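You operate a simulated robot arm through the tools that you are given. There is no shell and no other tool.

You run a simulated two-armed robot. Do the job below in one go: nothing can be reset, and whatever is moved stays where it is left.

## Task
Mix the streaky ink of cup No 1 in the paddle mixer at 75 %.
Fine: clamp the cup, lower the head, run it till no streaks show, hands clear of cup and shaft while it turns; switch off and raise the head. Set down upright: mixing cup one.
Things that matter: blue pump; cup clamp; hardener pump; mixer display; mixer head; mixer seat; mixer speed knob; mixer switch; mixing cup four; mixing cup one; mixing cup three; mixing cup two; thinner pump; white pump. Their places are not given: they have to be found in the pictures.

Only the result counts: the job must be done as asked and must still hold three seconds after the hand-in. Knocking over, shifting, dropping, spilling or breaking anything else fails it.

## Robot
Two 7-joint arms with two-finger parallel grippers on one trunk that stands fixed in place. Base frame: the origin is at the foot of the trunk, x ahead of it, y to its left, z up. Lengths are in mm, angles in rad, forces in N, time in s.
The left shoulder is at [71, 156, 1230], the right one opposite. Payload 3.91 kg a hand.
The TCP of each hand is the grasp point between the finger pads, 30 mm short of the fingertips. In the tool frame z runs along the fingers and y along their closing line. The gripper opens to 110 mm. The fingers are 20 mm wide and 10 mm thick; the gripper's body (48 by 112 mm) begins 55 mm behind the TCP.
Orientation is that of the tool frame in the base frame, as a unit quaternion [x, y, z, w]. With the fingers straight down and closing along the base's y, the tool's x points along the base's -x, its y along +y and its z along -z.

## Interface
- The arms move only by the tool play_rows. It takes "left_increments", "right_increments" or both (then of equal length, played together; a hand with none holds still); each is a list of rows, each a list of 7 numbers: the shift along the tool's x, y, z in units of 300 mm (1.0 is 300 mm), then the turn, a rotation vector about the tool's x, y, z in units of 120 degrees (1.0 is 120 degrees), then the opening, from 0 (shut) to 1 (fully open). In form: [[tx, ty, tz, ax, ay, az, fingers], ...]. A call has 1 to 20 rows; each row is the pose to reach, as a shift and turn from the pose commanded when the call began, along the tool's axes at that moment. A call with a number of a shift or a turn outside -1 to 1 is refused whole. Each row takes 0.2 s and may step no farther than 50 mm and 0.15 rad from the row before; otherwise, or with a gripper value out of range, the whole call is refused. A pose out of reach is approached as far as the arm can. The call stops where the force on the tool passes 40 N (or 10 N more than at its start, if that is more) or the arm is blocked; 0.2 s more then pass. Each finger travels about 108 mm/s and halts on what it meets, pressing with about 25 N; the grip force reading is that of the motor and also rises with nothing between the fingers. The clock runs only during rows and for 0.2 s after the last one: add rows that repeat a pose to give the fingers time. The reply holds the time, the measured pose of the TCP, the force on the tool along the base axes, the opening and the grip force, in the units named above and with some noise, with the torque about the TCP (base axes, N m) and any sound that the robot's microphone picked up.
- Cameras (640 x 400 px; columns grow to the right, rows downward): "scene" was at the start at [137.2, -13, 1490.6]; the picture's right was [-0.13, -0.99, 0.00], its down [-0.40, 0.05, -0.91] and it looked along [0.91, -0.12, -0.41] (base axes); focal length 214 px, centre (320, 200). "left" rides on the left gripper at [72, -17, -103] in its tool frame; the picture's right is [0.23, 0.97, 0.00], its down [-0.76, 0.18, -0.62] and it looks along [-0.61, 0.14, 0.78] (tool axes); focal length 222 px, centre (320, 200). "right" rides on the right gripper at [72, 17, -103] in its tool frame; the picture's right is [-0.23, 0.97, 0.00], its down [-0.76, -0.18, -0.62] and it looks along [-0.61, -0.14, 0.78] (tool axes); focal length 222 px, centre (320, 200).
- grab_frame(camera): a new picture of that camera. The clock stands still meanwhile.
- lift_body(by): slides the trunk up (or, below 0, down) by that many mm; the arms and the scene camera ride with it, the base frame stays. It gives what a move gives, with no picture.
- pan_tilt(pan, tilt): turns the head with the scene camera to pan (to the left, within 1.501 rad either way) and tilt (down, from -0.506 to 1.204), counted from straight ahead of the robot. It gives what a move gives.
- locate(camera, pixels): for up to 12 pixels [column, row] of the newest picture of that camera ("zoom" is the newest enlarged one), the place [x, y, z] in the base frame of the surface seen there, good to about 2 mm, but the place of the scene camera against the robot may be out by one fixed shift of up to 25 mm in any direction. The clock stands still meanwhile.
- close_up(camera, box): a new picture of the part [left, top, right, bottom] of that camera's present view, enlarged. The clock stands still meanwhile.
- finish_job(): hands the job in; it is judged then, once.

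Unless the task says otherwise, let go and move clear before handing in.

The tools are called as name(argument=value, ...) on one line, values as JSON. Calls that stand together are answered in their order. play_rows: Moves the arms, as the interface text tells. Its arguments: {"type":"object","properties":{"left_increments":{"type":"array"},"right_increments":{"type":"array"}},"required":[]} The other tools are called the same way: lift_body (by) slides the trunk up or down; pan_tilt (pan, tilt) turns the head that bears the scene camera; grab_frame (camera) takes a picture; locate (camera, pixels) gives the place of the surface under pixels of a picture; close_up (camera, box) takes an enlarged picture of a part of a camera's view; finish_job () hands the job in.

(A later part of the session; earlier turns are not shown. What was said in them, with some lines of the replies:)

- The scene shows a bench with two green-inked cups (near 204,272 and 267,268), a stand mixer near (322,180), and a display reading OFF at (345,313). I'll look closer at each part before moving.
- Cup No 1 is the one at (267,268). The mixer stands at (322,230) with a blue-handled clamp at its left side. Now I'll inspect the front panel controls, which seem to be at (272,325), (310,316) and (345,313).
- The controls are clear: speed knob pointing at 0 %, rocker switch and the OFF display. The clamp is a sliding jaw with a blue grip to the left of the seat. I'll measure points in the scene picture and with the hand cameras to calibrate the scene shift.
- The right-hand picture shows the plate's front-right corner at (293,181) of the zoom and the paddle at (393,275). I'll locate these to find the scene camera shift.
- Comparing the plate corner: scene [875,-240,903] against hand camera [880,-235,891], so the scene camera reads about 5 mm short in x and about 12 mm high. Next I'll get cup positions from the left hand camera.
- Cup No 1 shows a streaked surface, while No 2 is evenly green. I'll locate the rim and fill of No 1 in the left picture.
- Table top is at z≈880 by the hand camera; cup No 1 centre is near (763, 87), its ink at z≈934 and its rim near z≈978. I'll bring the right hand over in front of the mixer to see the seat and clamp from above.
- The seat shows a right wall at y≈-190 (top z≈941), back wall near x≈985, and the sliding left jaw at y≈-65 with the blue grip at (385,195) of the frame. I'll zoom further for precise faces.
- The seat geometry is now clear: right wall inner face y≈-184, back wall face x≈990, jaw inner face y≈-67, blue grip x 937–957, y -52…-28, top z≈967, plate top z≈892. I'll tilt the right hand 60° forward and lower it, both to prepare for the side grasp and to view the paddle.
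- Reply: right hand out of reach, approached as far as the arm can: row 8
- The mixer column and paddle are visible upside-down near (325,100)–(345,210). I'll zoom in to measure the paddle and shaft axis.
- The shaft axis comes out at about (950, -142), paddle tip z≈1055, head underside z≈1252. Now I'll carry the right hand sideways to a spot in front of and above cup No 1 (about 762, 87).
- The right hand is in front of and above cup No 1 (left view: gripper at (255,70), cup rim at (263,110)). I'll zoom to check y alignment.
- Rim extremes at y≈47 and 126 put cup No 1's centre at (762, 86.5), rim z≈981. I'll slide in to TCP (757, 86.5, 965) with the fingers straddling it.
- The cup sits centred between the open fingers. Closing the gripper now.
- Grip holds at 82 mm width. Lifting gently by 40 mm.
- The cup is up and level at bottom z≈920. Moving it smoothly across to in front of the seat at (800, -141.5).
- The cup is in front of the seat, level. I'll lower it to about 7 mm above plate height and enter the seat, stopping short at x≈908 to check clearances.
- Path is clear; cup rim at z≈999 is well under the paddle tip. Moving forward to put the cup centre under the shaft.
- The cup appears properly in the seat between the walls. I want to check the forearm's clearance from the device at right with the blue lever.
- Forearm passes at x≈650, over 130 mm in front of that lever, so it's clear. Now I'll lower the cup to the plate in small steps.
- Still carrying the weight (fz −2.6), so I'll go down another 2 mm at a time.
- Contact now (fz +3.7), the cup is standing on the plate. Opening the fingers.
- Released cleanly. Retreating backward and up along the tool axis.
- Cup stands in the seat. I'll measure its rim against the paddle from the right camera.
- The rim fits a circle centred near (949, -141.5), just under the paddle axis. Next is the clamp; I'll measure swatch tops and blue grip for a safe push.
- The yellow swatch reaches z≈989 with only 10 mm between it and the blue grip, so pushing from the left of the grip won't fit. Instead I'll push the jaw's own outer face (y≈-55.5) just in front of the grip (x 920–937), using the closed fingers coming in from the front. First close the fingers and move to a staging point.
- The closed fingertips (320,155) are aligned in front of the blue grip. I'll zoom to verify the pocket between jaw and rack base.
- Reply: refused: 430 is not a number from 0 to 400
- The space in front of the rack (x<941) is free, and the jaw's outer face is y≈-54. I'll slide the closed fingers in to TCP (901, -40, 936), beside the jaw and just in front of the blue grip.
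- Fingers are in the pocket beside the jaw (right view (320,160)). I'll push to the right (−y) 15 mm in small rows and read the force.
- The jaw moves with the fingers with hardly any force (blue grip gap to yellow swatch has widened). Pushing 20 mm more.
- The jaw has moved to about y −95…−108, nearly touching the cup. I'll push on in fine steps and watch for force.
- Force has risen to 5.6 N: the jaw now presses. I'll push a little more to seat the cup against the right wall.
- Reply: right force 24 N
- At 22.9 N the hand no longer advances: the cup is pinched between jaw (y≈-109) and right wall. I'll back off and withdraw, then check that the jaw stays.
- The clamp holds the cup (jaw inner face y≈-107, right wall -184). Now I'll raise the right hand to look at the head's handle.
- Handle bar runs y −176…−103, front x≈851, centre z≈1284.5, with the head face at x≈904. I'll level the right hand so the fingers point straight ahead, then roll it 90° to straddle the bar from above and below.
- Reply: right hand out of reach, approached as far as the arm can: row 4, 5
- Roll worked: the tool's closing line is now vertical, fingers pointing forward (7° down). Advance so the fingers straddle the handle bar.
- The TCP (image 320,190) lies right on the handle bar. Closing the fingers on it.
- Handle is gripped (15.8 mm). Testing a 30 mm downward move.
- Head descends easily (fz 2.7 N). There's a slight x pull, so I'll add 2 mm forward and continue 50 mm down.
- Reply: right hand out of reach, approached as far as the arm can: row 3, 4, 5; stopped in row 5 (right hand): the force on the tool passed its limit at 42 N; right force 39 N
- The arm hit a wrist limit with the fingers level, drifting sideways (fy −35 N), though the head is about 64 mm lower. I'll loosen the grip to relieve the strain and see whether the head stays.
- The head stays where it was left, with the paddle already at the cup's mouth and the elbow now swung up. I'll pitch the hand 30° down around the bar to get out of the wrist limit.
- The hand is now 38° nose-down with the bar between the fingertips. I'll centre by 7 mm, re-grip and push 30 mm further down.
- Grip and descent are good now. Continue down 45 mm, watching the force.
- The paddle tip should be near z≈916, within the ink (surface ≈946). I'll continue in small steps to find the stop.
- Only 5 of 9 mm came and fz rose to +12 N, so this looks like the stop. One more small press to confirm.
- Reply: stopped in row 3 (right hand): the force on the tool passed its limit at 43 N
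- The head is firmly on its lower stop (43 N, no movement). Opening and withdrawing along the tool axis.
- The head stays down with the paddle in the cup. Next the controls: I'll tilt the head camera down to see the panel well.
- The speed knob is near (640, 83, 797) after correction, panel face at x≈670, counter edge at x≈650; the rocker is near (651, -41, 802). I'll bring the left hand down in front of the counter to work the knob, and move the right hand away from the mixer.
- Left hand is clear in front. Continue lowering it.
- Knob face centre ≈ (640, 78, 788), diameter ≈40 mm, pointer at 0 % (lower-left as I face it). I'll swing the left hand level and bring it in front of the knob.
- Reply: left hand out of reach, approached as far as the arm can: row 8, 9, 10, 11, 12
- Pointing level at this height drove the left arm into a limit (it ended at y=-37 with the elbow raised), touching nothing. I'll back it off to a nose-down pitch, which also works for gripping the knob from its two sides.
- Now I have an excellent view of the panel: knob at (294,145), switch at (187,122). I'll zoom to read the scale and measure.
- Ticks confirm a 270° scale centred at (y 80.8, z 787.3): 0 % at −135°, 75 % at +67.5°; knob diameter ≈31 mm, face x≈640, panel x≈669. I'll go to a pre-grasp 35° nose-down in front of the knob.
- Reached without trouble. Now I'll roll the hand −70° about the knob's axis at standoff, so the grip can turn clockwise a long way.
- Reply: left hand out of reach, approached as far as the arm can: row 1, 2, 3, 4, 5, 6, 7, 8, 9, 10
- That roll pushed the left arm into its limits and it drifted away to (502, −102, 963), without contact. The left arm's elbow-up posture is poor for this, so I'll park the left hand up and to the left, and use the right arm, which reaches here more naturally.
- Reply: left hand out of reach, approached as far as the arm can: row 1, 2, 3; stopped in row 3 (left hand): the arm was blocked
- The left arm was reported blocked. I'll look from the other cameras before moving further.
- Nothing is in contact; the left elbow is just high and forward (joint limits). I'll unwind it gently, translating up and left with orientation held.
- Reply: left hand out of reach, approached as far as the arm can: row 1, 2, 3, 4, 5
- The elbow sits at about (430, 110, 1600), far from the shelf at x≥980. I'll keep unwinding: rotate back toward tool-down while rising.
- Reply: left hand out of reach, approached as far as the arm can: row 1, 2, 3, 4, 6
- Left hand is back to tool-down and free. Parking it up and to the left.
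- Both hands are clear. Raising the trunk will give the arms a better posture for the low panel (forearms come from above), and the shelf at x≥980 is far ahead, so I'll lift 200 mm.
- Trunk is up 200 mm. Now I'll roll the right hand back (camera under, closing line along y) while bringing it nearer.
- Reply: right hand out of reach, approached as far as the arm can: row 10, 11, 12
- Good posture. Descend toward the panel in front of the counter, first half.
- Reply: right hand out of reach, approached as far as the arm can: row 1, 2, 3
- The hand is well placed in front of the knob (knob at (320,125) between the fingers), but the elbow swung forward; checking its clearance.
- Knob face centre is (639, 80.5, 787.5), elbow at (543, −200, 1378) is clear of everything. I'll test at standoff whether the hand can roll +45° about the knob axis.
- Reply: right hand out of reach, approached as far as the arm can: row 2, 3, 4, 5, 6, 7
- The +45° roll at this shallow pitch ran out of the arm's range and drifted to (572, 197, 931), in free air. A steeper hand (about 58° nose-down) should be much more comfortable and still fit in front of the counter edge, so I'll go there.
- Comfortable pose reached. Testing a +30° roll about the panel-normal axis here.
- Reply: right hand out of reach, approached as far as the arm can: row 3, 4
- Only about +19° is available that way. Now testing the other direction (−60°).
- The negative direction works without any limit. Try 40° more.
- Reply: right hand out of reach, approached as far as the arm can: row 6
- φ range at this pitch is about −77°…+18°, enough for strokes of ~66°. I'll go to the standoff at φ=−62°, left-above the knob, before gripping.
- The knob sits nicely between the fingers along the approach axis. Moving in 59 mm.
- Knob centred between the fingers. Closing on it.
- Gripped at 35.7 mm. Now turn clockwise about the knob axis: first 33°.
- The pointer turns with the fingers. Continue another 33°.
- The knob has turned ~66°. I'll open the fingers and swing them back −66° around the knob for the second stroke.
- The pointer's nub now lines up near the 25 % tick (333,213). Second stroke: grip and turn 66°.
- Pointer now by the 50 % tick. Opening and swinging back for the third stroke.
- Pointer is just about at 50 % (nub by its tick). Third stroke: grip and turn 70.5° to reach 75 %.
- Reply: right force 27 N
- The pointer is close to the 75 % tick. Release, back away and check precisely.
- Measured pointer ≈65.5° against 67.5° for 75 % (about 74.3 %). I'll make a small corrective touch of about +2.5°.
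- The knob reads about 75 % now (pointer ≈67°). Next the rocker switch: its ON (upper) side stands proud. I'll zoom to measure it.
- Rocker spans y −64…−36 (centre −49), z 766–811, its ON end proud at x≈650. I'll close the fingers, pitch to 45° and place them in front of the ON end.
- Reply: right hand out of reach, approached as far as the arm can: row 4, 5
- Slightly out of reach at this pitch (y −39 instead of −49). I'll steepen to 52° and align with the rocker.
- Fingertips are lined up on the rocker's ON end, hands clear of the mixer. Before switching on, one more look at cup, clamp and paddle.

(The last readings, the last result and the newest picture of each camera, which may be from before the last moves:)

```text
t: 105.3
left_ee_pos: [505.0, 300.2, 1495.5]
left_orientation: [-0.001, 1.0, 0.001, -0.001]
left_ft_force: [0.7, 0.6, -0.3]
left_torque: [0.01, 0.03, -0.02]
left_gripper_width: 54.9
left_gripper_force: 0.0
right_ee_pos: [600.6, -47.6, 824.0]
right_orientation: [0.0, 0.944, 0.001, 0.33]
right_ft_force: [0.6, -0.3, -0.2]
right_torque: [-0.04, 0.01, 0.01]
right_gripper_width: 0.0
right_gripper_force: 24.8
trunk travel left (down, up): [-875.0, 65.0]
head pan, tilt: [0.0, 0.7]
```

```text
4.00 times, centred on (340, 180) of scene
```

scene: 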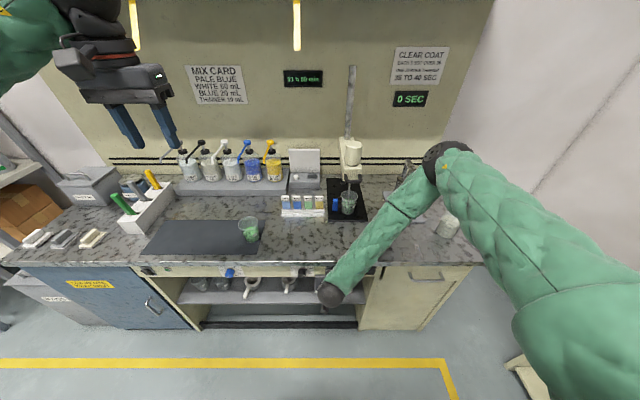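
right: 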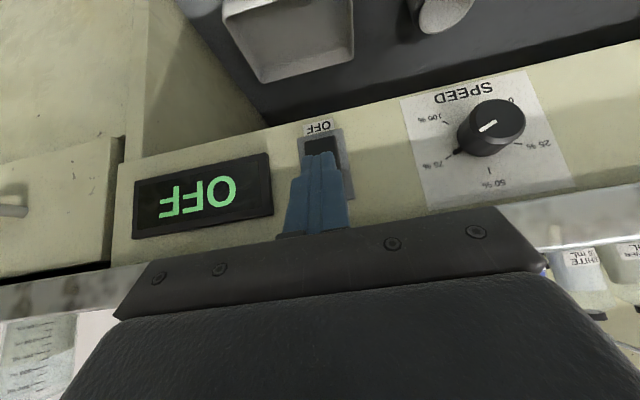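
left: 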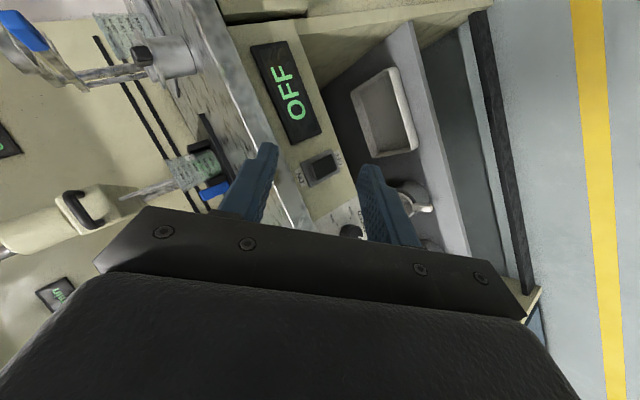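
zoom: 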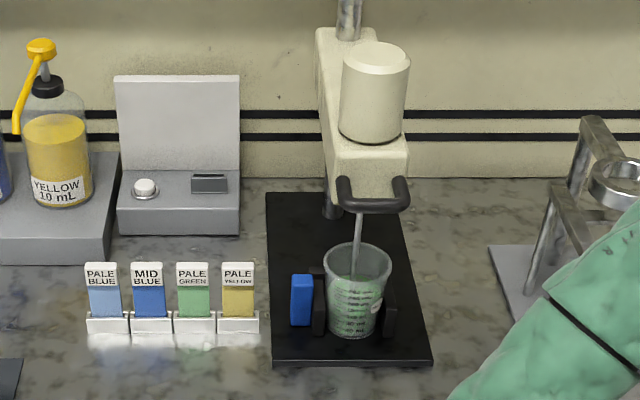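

Cup clamped, paddle down in the ink, nothing near it. Pressing the ON end now.

play_rows(right_increments=[[-0.026, 0, 0.021, 0, 0, 0, 0], [-0.052, 0, 0.0415, 0, 0, 0, 0], [-0.065, 0, 0.052, 0, 0, 0, 0], [-0.078, 0, 0.062, 0, 0, 0, 0], [-0.086, 0, 0.0685, 0, 0, 0, 0]])

grab_frame(camera="right")

grab_frame(camera="scene")

```text
t: 106.5
left_ee_pos: [503.9, 300.1, 1495.0]
left_orientation: [-0.001, 1.0, 0.002, -0.001]
left_ft_force: [0.3, 0.1, 0.0]
left_torque: [0.03, 0.01, 0.0]
left_gripper_width: 55.1
left_gripper_force: 0.1
right_ee_pos: [631.6, -48.7, 824.5]
right_orientation: [0.0, 0.945, 0.001, 0.328]
right_ft_force: [-10.6, 0.0, -0.3]
right_torque: [0.13, 0.19, -0.01]
right_gripper_width: 0.1
right_gripper_force: 25.1
trunk travel left (down, up): [-875.0, 65.0]
head pan, tilt: [0.0, 0.7]
```

```text
taken
```

right: 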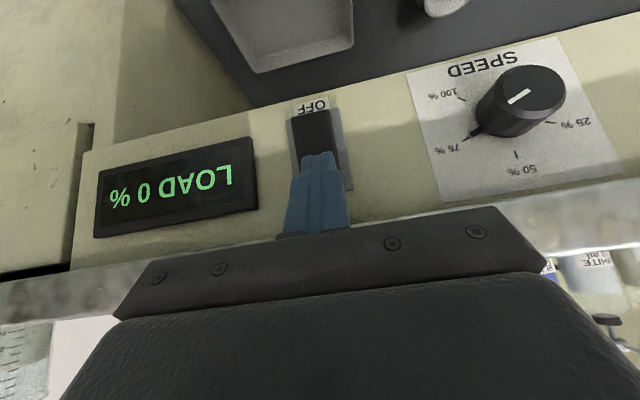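

```text
taken
```

scene: 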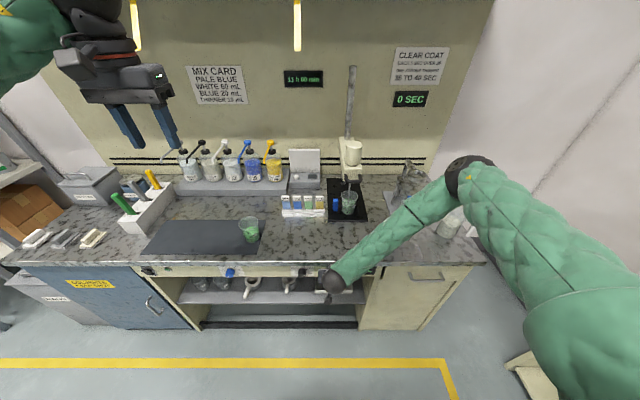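

The display now reads "LOAD 0 %": the mixer is on. I'll withdraw the finger from the switch and watch.

play_rows(right_increments=[[0.026, 0, -0.021, 0, 0, 0, 0], [0.052, 0, -0.0415, 0, 0, 0, 0], [0.086, 0, -0.0685, 0, 0, 0, 0], [0.1, 0, -0.1, 0, 0, 0, 0]])

grab_frame(camera="right")

close_up(camera="scene", box=[310, 160, 390, 230])

```text
t: 107.5
left_ee_pos: [504.6, 300.8, 1495.2]
left_orientation: [-0.001, 1.0, 0.0, -0.001]
left_ft_force: [0.9, -0.4, 0.1]
left_torque: [0.01, 0.0, 0.01]
left_gripper_width: 54.9
left_gripper_force: 0.0
right_ee_pos: [592.4, -47.5, 829.7]
right_orientation: [0.001, 0.944, 0.001, 0.329]
right_ft_force: [0.0, 0.2, -0.6]
right_torque: [0.0, 0.0, -0.01]
right_gripper_width: 0.0
right_gripper_force: 25.2
trunk travel left (down, up): [-875.0, 65.0]
head pan, tilt: [0.0, 0.7]
```

```text
taken
```

right: 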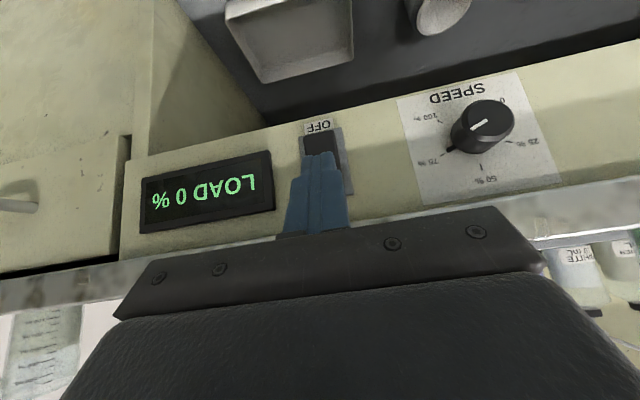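

```text
5.71 times, centred on (350, 195) of scene
```

zoom: 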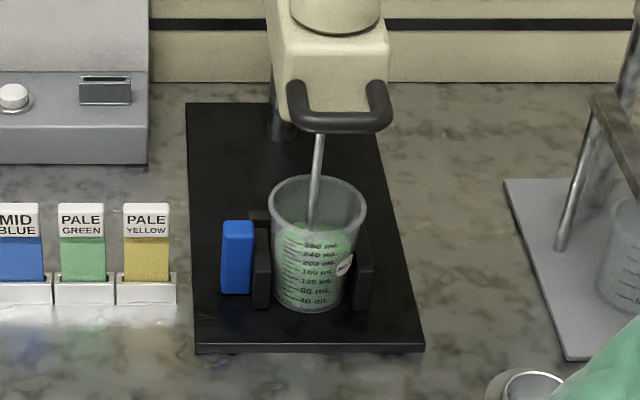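

The load reads 0 % and no sound is reported. Waiting 2 s to see whether it develops.

play_rows(right_increments=[[0, 0, 0, 0, 0, 0, 0], [0, 0, 0, 0, 0, 0, 0], [0, 0, 0, 0, 0, 0, 0], [0, 0, 0, 0, 0, 0, 0], [0, 0, 0, 0, 0, 0, 0], [0, 0, 0, 0, 0, 0, 0], [0, 0, 0, 0, 0, 0, 0], [0, 0, 0, 0, 0, 0, 0], [0, 0, 0, 0, 0, 0, 0], [0, 0, 0, 0, 0, 0, 0]])

grab_frame(camera="right")

close_up(camera="scene", box=[326, 165, 374, 215])

```text
t: 109.7
left_ee_pos: [505.1, 300.2, 1496.3]
left_orientation: [-0.001, 1.0, 0.0, 0.0]
left_ft_force: [0.2, -0.2, 0.0]
left_torque: [-0.03, 0.02, 0.03]
left_gripper_width: 55.0
left_gripper_force: 0.0
right_ee_pos: [592.4, -47.6, 830.1]
right_orientation: [0.0, 0.944, 0.001, 0.33]
right_ft_force: [-0.4, 0.1, -0.3]
right_torque: [-0.03, -0.01, -0.02]
right_gripper_width: 0.0
right_gripper_force: 24.7
trunk travel left (down, up): [-875.0, 65.0]
head pan, tilt: [0.0, 0.7]
```

```text
taken
```

right: 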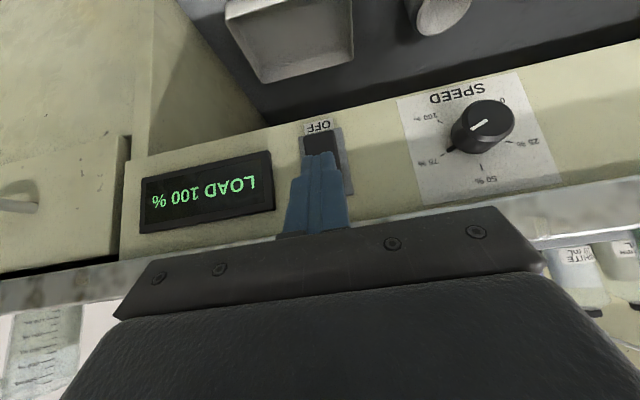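

```text
8.00 times, centred on (350, 190) of scene
```

zoom: 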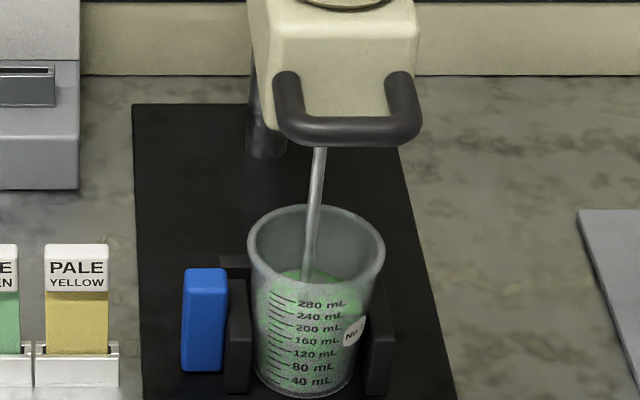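

Load is now 100 % and the ink is being stirred. I'll keep watching in 2 s steps.

play_rows(right_increments=[[0, 0, 0, 0, 0, 0, 0], [0, 0, 0, 0, 0, 0, 0], [0, 0, 0, 0, 0, 0, 0], [0, 0, 0, 0, 0, 0, 0], [0, 0, 0, 0, 0, 0, 0], [0, 0, 0, 0, 0, 0, 0], [0, 0, 0, 0, 0, 0, 0], [0, 0, 0, 0, 0, 0, 0], [0, 0, 0, 0, 0, 0, 0], [0, 0, 0, 0, 0, 0, 0]])

close_up(camera="right", box=[130, 140, 290, 240])

close_up(camera="scene", box=[326, 165, 374, 215])

```text
t: 111.9
left_ee_pos: [505.3, 300.1, 1495.7]
left_orientation: [-0.001, 1.0, 0.001, 0.0]
left_ft_force: [-0.8, -0.5, -0.5]
left_torque: [-0.01, 0.04, 0.0]
left_gripper_width: 54.9
left_gripper_force: 0.0
right_ee_pos: [593.4, -47.3, 830.5]
right_orientation: [0.001, 0.944, 0.0, 0.329]
right_ft_force: [1.0, -0.2, -0.2]
right_torque: [0.0, 0.0, 0.0]
right_gripper_width: 0.0
right_gripper_force: 24.8
trunk travel left (down, up): [-875.0, 65.0]
head pan, tilt: [0.0, 0.7]
```

```text
4.00 times, centred on (210, 190) of right
```

zoom: 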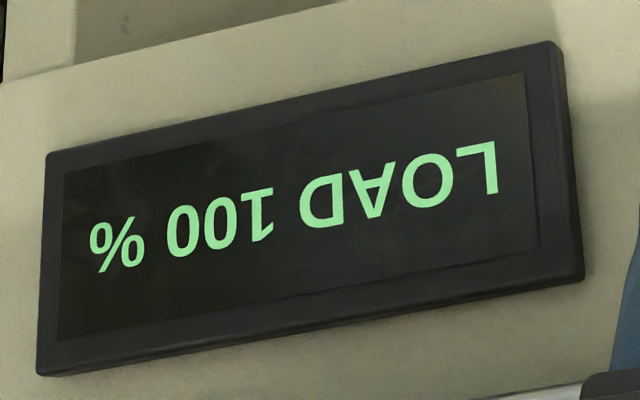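

```text
8.00 times, centred on (350, 190) of scene
```

zoom: 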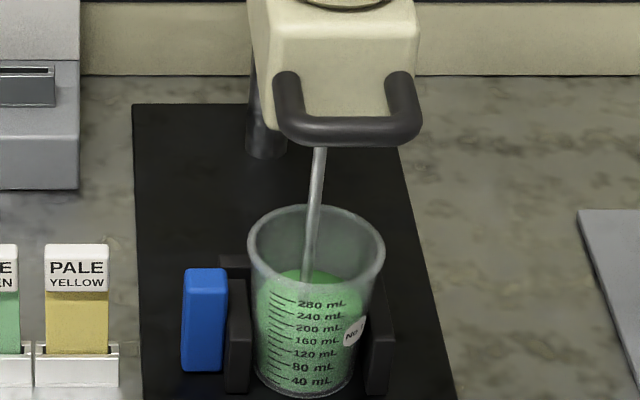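

The ink looks mostly even green already. Zooming in on the surface for streaks.

close_up(camera="scene", box=[336, 186, 366, 216])

```text
13.33 times, centred on (351, 201) of scene
```

zoom: 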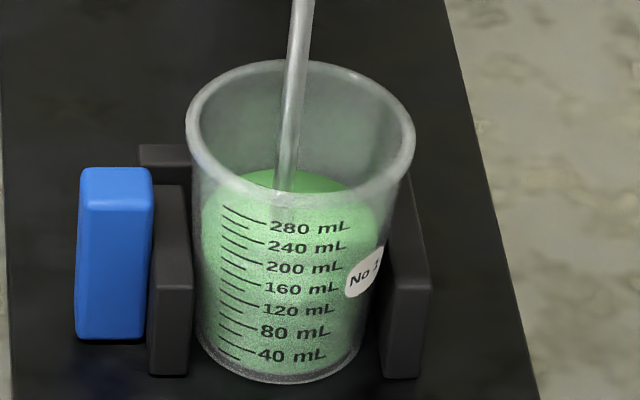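

The surface and sides of No 1 are evenly green, no streaks. Switching off now by pressing the rocker's lower (OFF) end.

play_rows(right_increments=[[0.035, -0.003, 0.05, 0, 0, 0, 0], [0.071, -0.006, 0.103, 0, 0, 0, 0], [0.032, -0.006, 0.134, 0, 0, 0, 0], [0.006, -0.006, 0.155, 0, 0, 0, 0], [-0.01, -0.006, 0.167, 0, 0, 0, 0], [-0.02, -0.006, 0.175, 0, 0, 0, 0]])

grab_frame(camera="right")

close_up(camera="scene", box=[336, 186, 366, 216])

```text
t: 113.3
left_ee_pos: [503.8, 299.1, 1495.6]
left_orientation: [-0.001, 1.0, 0.001, -0.001]
left_ft_force: [-0.5, 0.0, -0.4]
left_torque: [0.04, 0.01, 0.01]
left_gripper_width: 55.1
left_gripper_force: 0.0
right_ee_pos: [629.2, -50.4, 790.9]
right_orientation: [0.0, 0.944, 0.002, 0.33]
right_ft_force: [0.3, -1.4, -0.1]
right_torque: [-0.03, -0.02, 0.02]
right_gripper_width: 0.0
right_gripper_force: 24.9
trunk travel left (down, up): [-875.0, 65.0]
head pan, tilt: [0.0, 0.7]
```

```text
taken
```

right: 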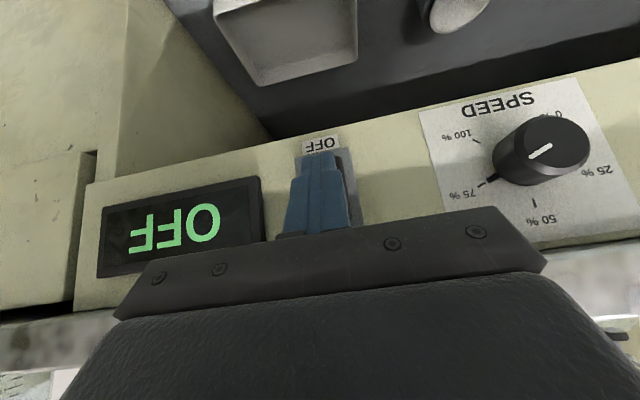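

```text
13.33 times, centred on (351, 201) of scene
```

zoom: 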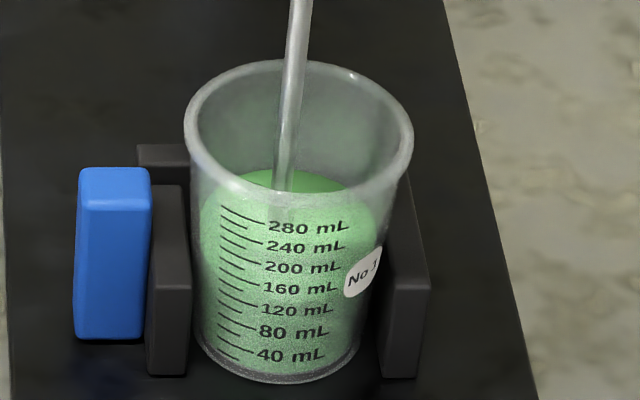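

Display shows OFF. I'll check the ink surface from another angle before moving the head.

grab_frame(camera="left")

close_up(camera="left", box=[110, 130, 222, 200])

```text
taken
```

left: 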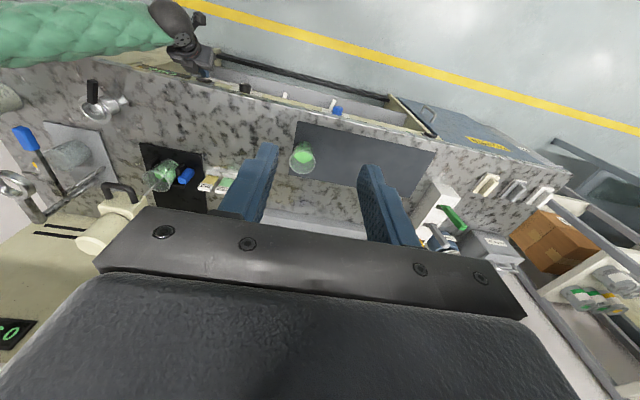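

```text
5.71 times, centred on (166, 165) of left
```

zoom: 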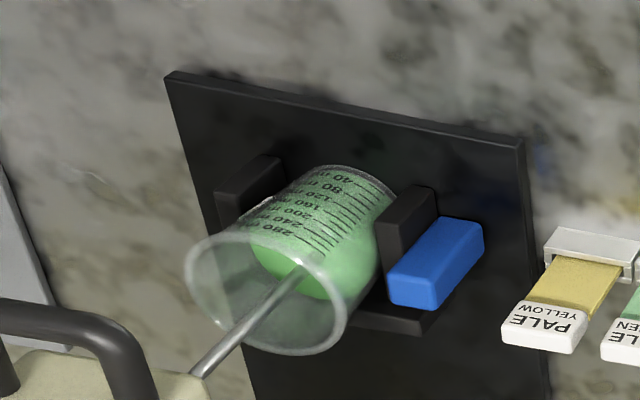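

Evenly green from here too. Now I'll withdraw the right hand from the panel and bring it up for raising the head.

play_rows(right_increments=[[0.052, 0, -0.0415, 0, 0, 0, 0], [0.104, 0, -0.083, 0, 0, 0, 0], [0.0106, 0, -0.2, 0, 0, 0, 0], [-0.083, 0, -0.318, 0, 0, 0, 0], [-0.176, 0, -0.4355, 0, 0, 0, 0], [-0.27, 0, -0.553, 0, 0, 0, 0], [-0.363, 0, -0.67, 0, 0, 0, 0], [-0.456, 0, -0.788, 0, 0, 0, 0]])

grab_frame(camera="scene")

```text
t: 115.1
left_ee_pos: [504.2, 299.4, 1494.7]
left_orientation: [-0.001, 1.0, 0.001, -0.001]
left_ft_force: [0.8, -0.4, 0.6]
left_torque: [0.0, -0.03, 0.01]
left_gripper_width: 55.0
left_gripper_force: 0.0
right_ee_pos: [589.4, -50.8, 1061.0]
right_orientation: [0.0, 0.944, 0.001, 0.329]
right_ft_force: [0.5, 0.7, 0.5]
right_torque: [-0.04, -0.01, 0.0]
right_gripper_width: 0.3
right_gripper_force: 24.9
trunk travel left (down, up): [-875.0, 65.0]
head pan, tilt: [0.0, 0.7]
```

```text
taken
```

scene: 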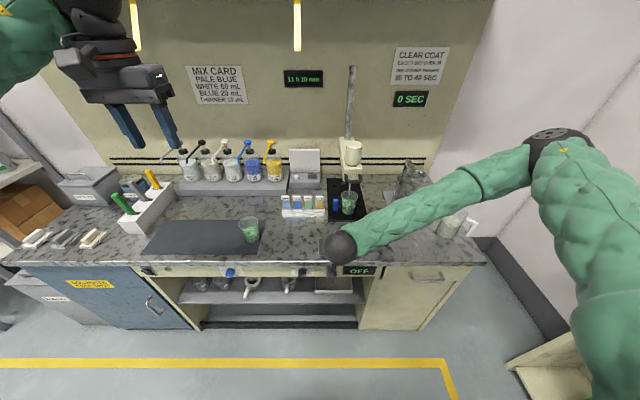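

Next: move to (700, −141, 1230) with the pitch back at 38°, then roll 90° as before for the handle.

play_rows(right_increments=[[-0.107, -0.05, -0.035, 0, -0.019, 0, 0], [-0.213, -0.1, -0.071, 0, -0.0375, 0, 0.1], [-0.32, -0.15, -0.106, 0, -0.056, 0, 0.2], [-0.426, -0.2, -0.141, 0, -0.075, 0, 0.3], [-0.533, -0.25, -0.177, 0, -0.094, 0, 0.36], [-0.639, -0.301, -0.212, 0, -0.1125, 0, 0.36]])

play_rows(right_increments=[[0, 0, 0, 0, 0, 0.0625, 0.36], [0, 0, 0, 0, 0, 0.125, 0.36], [0, 0, 0, 0, 0, 0.1875, 0.36], [0, 0, 0, 0, 0, 0.25, 0.36], [0, 0, 0, 0, 0, 0.3125, 0.36], [0, 0, 0, 0, 0, 0.375, 0.36], [0, 0, 0, 0, 0, 0.4375, 0.36], [0, 0, 0, 0, 0, 0.5, 0.36], [0, 0, 0, 0, 0, 0.5625, 0.36], [0, 0, 0, 0, 0, 0.625, 0.36], [0, 0, 0, 0, 0, 0.6875, 0.36], [0, 0, 0, 0, 0, 0.75, 0.36]])

grab_frame(camera="right")

grab_frame(camera="scene")

```text
t: 116.5
left_ee_pos: [503.3, 300.4, 1496.3]
left_orientation: [0.0, 1.0, 0.001, -0.001]
left_ft_force: [1.3, -0.2, -1.0]
left_torque: [0.0, 0.0, 0.02]
left_gripper_width: 55.0
left_gripper_force: 0.1
right_ee_pos: [699.9, -140.4, 1230.2]
right_orientation: [0.001, 0.899, 0.001, 0.438]
right_ft_force: [0.0, -0.6, -0.3]
right_torque: [0.0, 0.01, 0.01]
right_gripper_width: 39.5
right_gripper_force: 0.1
trunk travel left (down, up): [-875.0, 65.0]
head pan, tilt: [0.0, 0.7]
```

```text
t: 119.1
left_ee_pos: [504.1, 300.0, 1494.5]
left_orientation: [-0.001, 1.0, 0.002, 0.0]
left_ft_force: [0.7, 0.5, -0.8]
left_torque: [-0.04, -0.02, 0.0]
left_gripper_width: 55.1
left_gripper_force: 0.0
right_ee_pos: [700.8, -141.3, 1231.4]
right_orientation: [0.638, 0.634, 0.311, 0.308]
right_ft_force: [0.5, 0.7, -0.1]
right_torque: [-0.01, -0.01, -0.01]
right_gripper_width: 39.6
right_gripper_force: 0.1
trunk travel left (down, up): [-875.0, 65.0]
head pan, tilt: [0.0, 0.7]
```

```text
taken
```

right: 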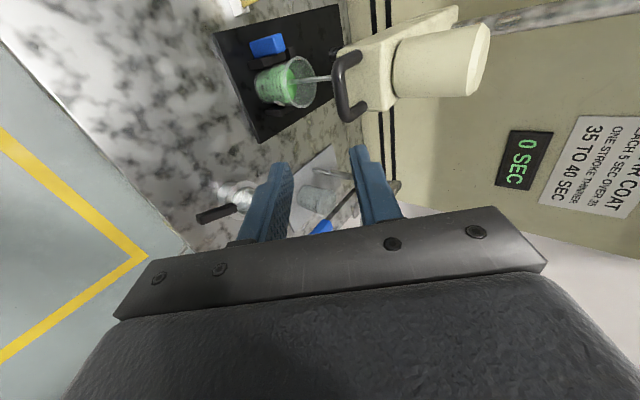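

```text
taken
```

scene: 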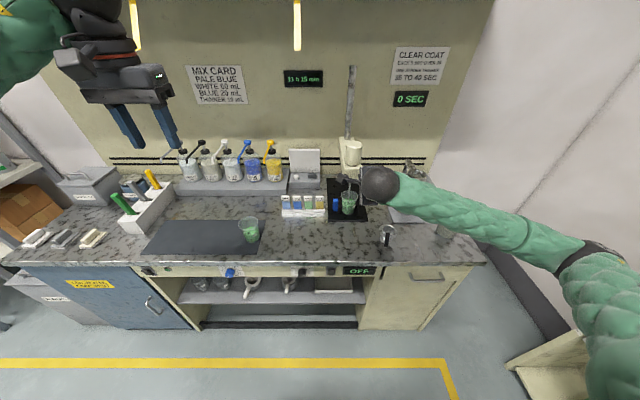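

close_up(camera="right", box=[310, 40, 390, 130])

locate(camera="zoom", pixels=[[270, 130], [250, 180], [265, 240], [290, 290], [330, 130], [340, 310], [240, 210], [280, 200]])

```text
4.44 times, centred on (350, 85) of right
```

zoom: 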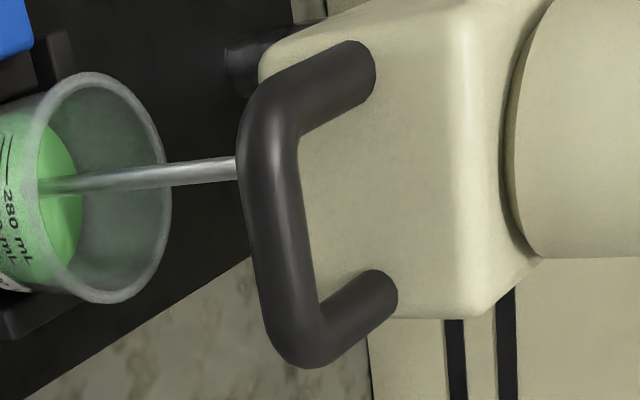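

```text
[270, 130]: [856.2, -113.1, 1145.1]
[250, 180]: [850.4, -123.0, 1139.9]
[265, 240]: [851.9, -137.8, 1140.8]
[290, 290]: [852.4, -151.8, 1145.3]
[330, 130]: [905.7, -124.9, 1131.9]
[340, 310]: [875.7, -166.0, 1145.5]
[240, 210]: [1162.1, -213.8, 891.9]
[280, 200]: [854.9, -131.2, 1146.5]
```

Bar centre is at about (859, −140, 1140) with the head down; ink surface is even green. Approach along the tool axis to straddle the bar, then grip.

play_rows(right_increments=[[0, 0.0867, 0.08, 0, 0, 0, 0.36], [0, 0.0867, 0.2, 0, 0, 0, 0.36], [0, 0.0867, 0.32, 0, 0, 0, 0.36], [0, 0.0867, 0.43, 0, 0, 0, 0.36], [0, 0.0867, 0.52, 0, 0, 0, 0.36], [0, 0.0867, 0.567, 0, 0, 0, 0.36], [0, 0.0867, 0.567, 0, 0, 0, 0.36]])

grab_frame(camera="right")

```text
t: 120.7
left_ee_pos: [503.3, 300.0, 1495.3]
left_orientation: [-0.001, 1.0, 0.001, -0.001]
left_ft_force: [-0.3, 0.2, -0.1]
left_torque: [-0.02, -0.07, -0.01]
left_gripper_width: 55.0
left_gripper_force: 0.1
right_ee_pos: [850.0, -141.8, 1146.6]
right_orientation: [0.635, 0.635, 0.311, 0.31]
right_ft_force: [-0.8, 0.4, -0.4]
right_torque: [-0.02, -0.02, 0.01]
right_gripper_width: 39.6
right_gripper_force: 0.0
trunk travel left (down, up): [-875.0, 65.0]
head pan, tilt: [0.0, 0.7]
```

```text
taken
```

right: 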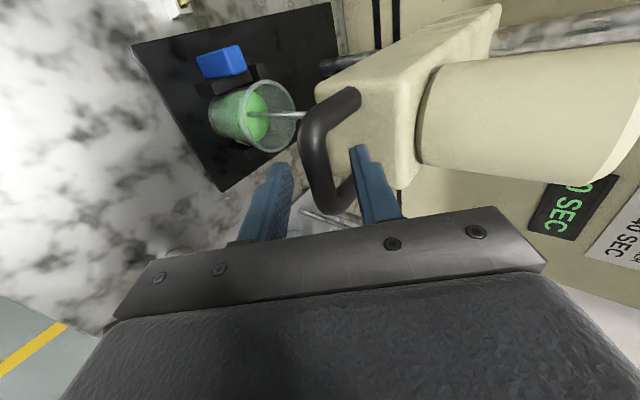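

Closing on the bar and lifting 60 mm slowly.

play_rows(right_increments=[[0, 0, 0, 0, 0, 0, 0.25], [0, 0, 0, 0, 0, 0, 0.1], [0, 0, 0, 0, 0, 0, 0.1], [0, 0.026, -0.0206, 0, 0, 0, 0.1], [0, 0.0525, -0.0412, 0, 0, 0, 0.1], [0, 0.0787, -0.0618, 0, 0, 0, 0.1], [0, 0.105, -0.0824, 0, 0, 0, 0.1], [0, 0.131, -0.103, 0, 0, 0, 0.1], [0, 0.1574, -0.1236, 0, 0, 0, 0.1]])

grab_frame(camera="right")

```text
t: 122.7
left_ee_pos: [505.2, 299.0, 1494.8]
left_orientation: [-0.001, 1.0, 0.002, -0.002]
left_ft_force: [-0.5, -0.7, 0.7]
left_torque: [-0.01, -0.03, 0.0]
left_gripper_width: 54.9
left_gripper_force: 0.0
right_ee_pos: [849.3, -142.0, 1207.7]
right_orientation: [0.636, 0.635, 0.311, 0.31]
right_ft_force: [3.5, -2.7, -2.1]
right_torque: [-0.41, -0.01, 0.98]
right_gripper_width: 15.8
right_gripper_force: 45.2
trunk travel left (down, up): [-875.0, 65.0]
head pan, tilt: [0.0, 0.7]
```

```text
taken
```

right: 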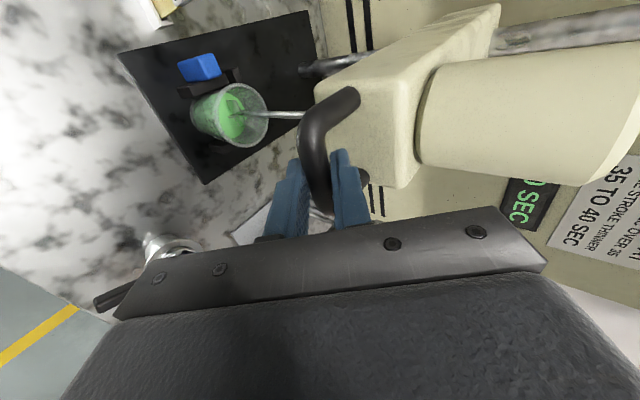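

Head rises smoothly. Continue 80 mm.

play_rows(right_increments=[[0, 0.026, -0.0206, 0, 0, 0, 0.1], [0, 0.0525, -0.0412, 0, 0, 0, 0.1], [0, 0.0787, -0.0618, 0, 0, 0, 0.1], [0, 0.105, -0.0824, 0, 0, 0, 0.1], [0, 0.131, -0.103, 0, 0, 0, 0.1], [0, 0.1574, -0.1236, 0, 0, 0, 0.1], [0, 0.184, -0.1445, 0, 0, 0, 0.1], [0, 0.21, -0.165, 0, 0, 0, 0.1]])

grab_frame(camera="right")

```text
t: 124.5
left_ee_pos: [507.1, 300.8, 1494.8]
left_orientation: [-0.001, 1.0, 0.002, 0.0]
left_ft_force: [0.4, -0.2, -0.4]
left_torque: [-0.01, -0.02, -0.02]
left_gripper_width: 55.1
left_gripper_force: 0.0
right_ee_pos: [849.9, -140.7, 1287.0]
right_orientation: [0.636, 0.635, 0.311, 0.309]
right_ft_force: [12.7, -2.4, 2.3]
right_torque: [-0.76, -0.18, 0.52]
right_gripper_width: 15.6
right_gripper_force: 45.2
trunk travel left (down, up): [-875.0, 65.0]
head pan, tilt: [0.0, 0.7]
```

```text
taken
```

right: 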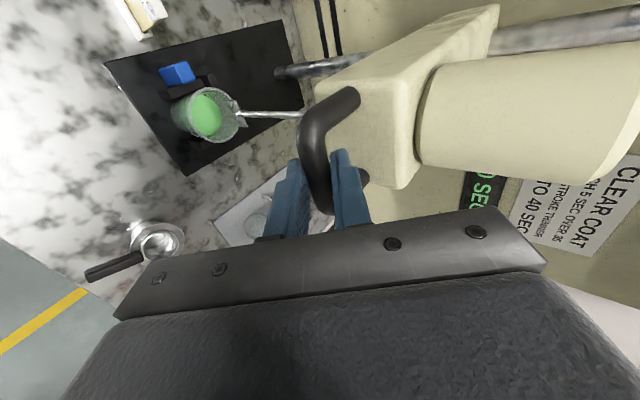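

Ink surface is clear and evenly green. A few more mm up to the top stop.

play_rows(right_increments=[[0, 0.008, -0.006, 0, 0, 0, 0.1], [0, 0.016, -0.0125, 0, 0, 0, 0.1], [0, 0.021, -0.0165, 0, 0, 0, 0.1], [0, 0.021, -0.0165, 0, 0, 0, 0.1]])

close_up(camera="right", box=[150, 60, 310, 160])

```text
t: 125.5
left_ee_pos: [506.1, 297.9, 1493.9]
left_orientation: [-0.001, 1.0, 0.002, -0.001]
left_ft_force: [0.0, 0.7, 0.8]
left_torque: [0.03, -0.02, -0.01]
left_gripper_width: 54.9
left_gripper_force: 0.0
right_ee_pos: [851.0, -140.3, 1293.2]
right_orientation: [0.637, 0.635, 0.311, 0.308]
right_ft_force: [8.4, -3.7, -4.4]
right_torque: [-0.72, -0.03, 0.57]
right_gripper_width: 16.0
right_gripper_force: 45.3
trunk travel left (down, up): [-875.0, 65.0]
head pan, tilt: [0.0, 0.7]
```

```text
4.00 times, centred on (230, 110) of right
```

zoom: 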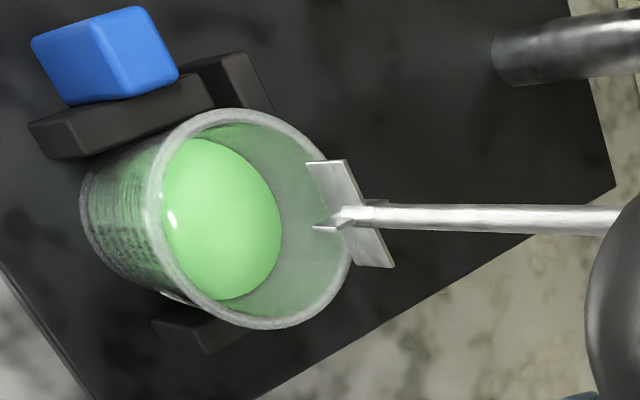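

Surface is perfectly even. The head is at its original height; a last 5 mm press up to see if it's at the stop.

play_rows(right_increments=[[0, 0.007, -0.0055, 0, 0, 0, 0.1], [0, 0.013, -0.0103, 0, 0, 0, 0.1], [0, 0.013, -0.0103, 0, 0, 0, 0.1]])

```text
t: 126.4
left_ee_pos: [507.0, 299.7, 1495.6]
left_orientation: [-0.001, 1.0, 0.001, -0.002]
left_ft_force: [-0.6, 0.4, -0.2]
left_torque: [0.03, 0.01, 0.02]
left_gripper_width: 55.1
left_gripper_force: 0.1
right_ee_pos: [850.8, -141.7, 1293.3]
right_orientation: [0.637, 0.637, 0.307, 0.307]
right_ft_force: [11.2, -3.0, -11.4]
right_torque: [-0.34, 0.04, 1.0]
right_gripper_width: 15.8
right_gripper_force: 45.2
trunk travel left (down, up): [-875.0, 65.0]
head pan, tilt: [0.0, 0.7]
stopped in row 3 (right hand): the force on the tool passed its limit at 42 N (the readings are from after the stop); the commanded pose is now the measured one
```

That's the top stop (42 N, no further movement). Release the handle and withdraw.

play_rows(right_increments=[[0, 0, 0, 0, 0, 0, 0.25], [0, 0, 0, 0, 0, 0, 0.36], [0, 0, 0, 0, 0, 0, 0.36], [0, 0, -0.06, 0, 0, 0, 0.36], [0, 0, -0.16, 0, 0, 0, 0.36], [0, 0, -0.29, 0, 0, 0, 0.36], [0, 0, -0.42, 0, 0, 0, 0.36]])

grab_frame(camera="right")

grab_frame(camera="scene")

```text
t: 128.0
left_ee_pos: [504.7, 301.6, 1495.0]
left_orientation: [0.0, 1.0, 0.001, -0.001]
left_ft_force: [0.0, -0.3, 0.2]
left_torque: [-0.01, -0.01, 0.0]
left_gripper_width: 55.0
left_gripper_force: 0.2
right_ee_pos: [748.1, -140.9, 1374.9]
right_orientation: [0.636, 0.637, 0.309, 0.307]
right_ft_force: [-1.0, 0.1, 0.2]
right_torque: [-0.02, -0.01, 0.0]
right_gripper_width: 39.4
right_gripper_force: 0.0
trunk travel left (down, up): [-875.0, 65.0]
head pan, tilt: [0.0, 0.7]
```

```text
taken
```

right: 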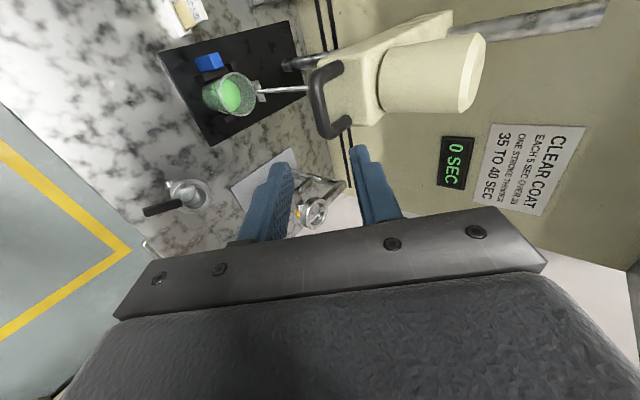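

```text
taken
```

scene: 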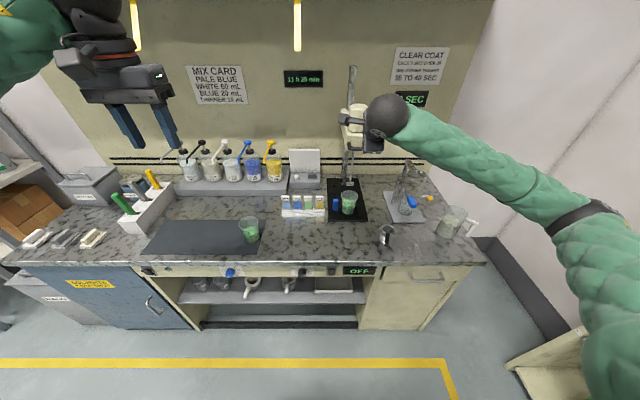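

Head stays up, display OFF. I'll move the right hand well clear and do a final check of everything.

play_rows(right_increments=[[-0.1, -0.041, -0.0525, 0, 0, 0, 0.36], [-0.2, -0.0825, -0.105, 0, 0, 0, 0.36], [-0.3, -0.124, -0.1575, 0, 0, 0, 0.36], [-0.4, -0.165, -0.21, 0, 0, 0, 0.36], [-0.4, -0.165, -0.21, 0, 0, 0, 0.36], [-0.4, -0.165, -0.21, 0, 0, 0, 0.36]])

grab_frame(camera="scene")

close_up(camera="scene", box=[270, 90, 430, 230])

close_up(camera="scene", box=[280, 250, 390, 300])

```text
t: 129.4
left_ee_pos: [506.6, 301.2, 1494.9]
left_orientation: [0.0, 1.0, 0.001, -0.001]
left_ft_force: [-1.2, -0.8, 1.0]
left_torque: [0.0, -0.01, -0.01]
left_gripper_width: 54.9
left_gripper_force: 0.1
right_ee_pos: [668.6, -261.2, 1376.5]
right_orientation: [0.636, 0.637, 0.308, 0.308]
right_ft_force: [0.6, -0.1, -0.5]
right_torque: [0.02, -0.01, 0.01]
right_gripper_width: 39.9
right_gripper_force: 0.1
trunk travel left (down, up): [-875.0, 65.0]
head pan, tilt: [0.0, 0.7]
```

```text
taken
```

scene: 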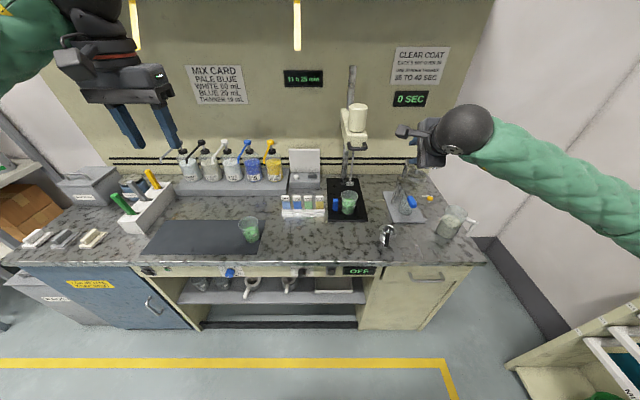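

```text
2.86 times, centred on (350, 160) of scene
```

zoom: 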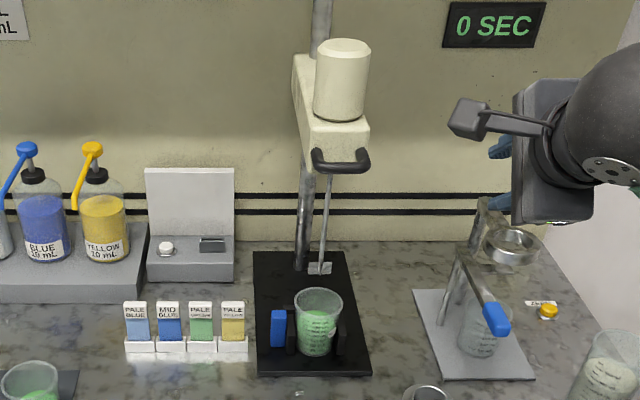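

```text
5.82 times, centred on (335, 275) of scene
```

zoom: 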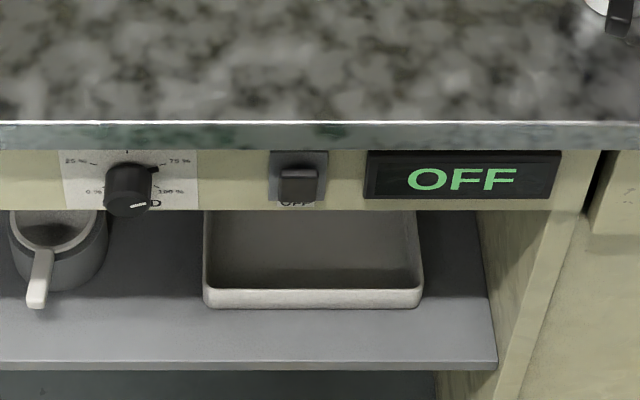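

Everything holds: No 1 is evenly green and upright in the clamped seat, the head is up, the switch is OFF with the knob at 75 %, and both hands are clear. The other items look undisturbed, so I'm handing in.

finish_job()

```text
The job is handed in.
```

Cup No 1 is mixed: its ink is now evenly green with no streaks, seen from above and from the side. The job is handed in, but no verdict came back.

- **Speed:** I set the knob by its pointer and scale marks, to within about a degree or two of the 75 % mark. The display showed only load, so the speed was never read out directly.
- **Run:** The mixer ran for about six seconds. Its load display read 0 % at first, then 100 %.
- **Hands:** Both hands stayed clear of cup and shaft while it turned.
- **End state:** The switch is OFF, the head is at its top stop, and both hands are clear.
- **Cup:** No 1 stands upright in the mixer seat with the clamp still closed. I took "set down upright" to allow that, so I did not move it back to the bench.
- **Other items:** None of the other objects looked moved or spilled in the last pictures. The speed knob is still at 75 %.
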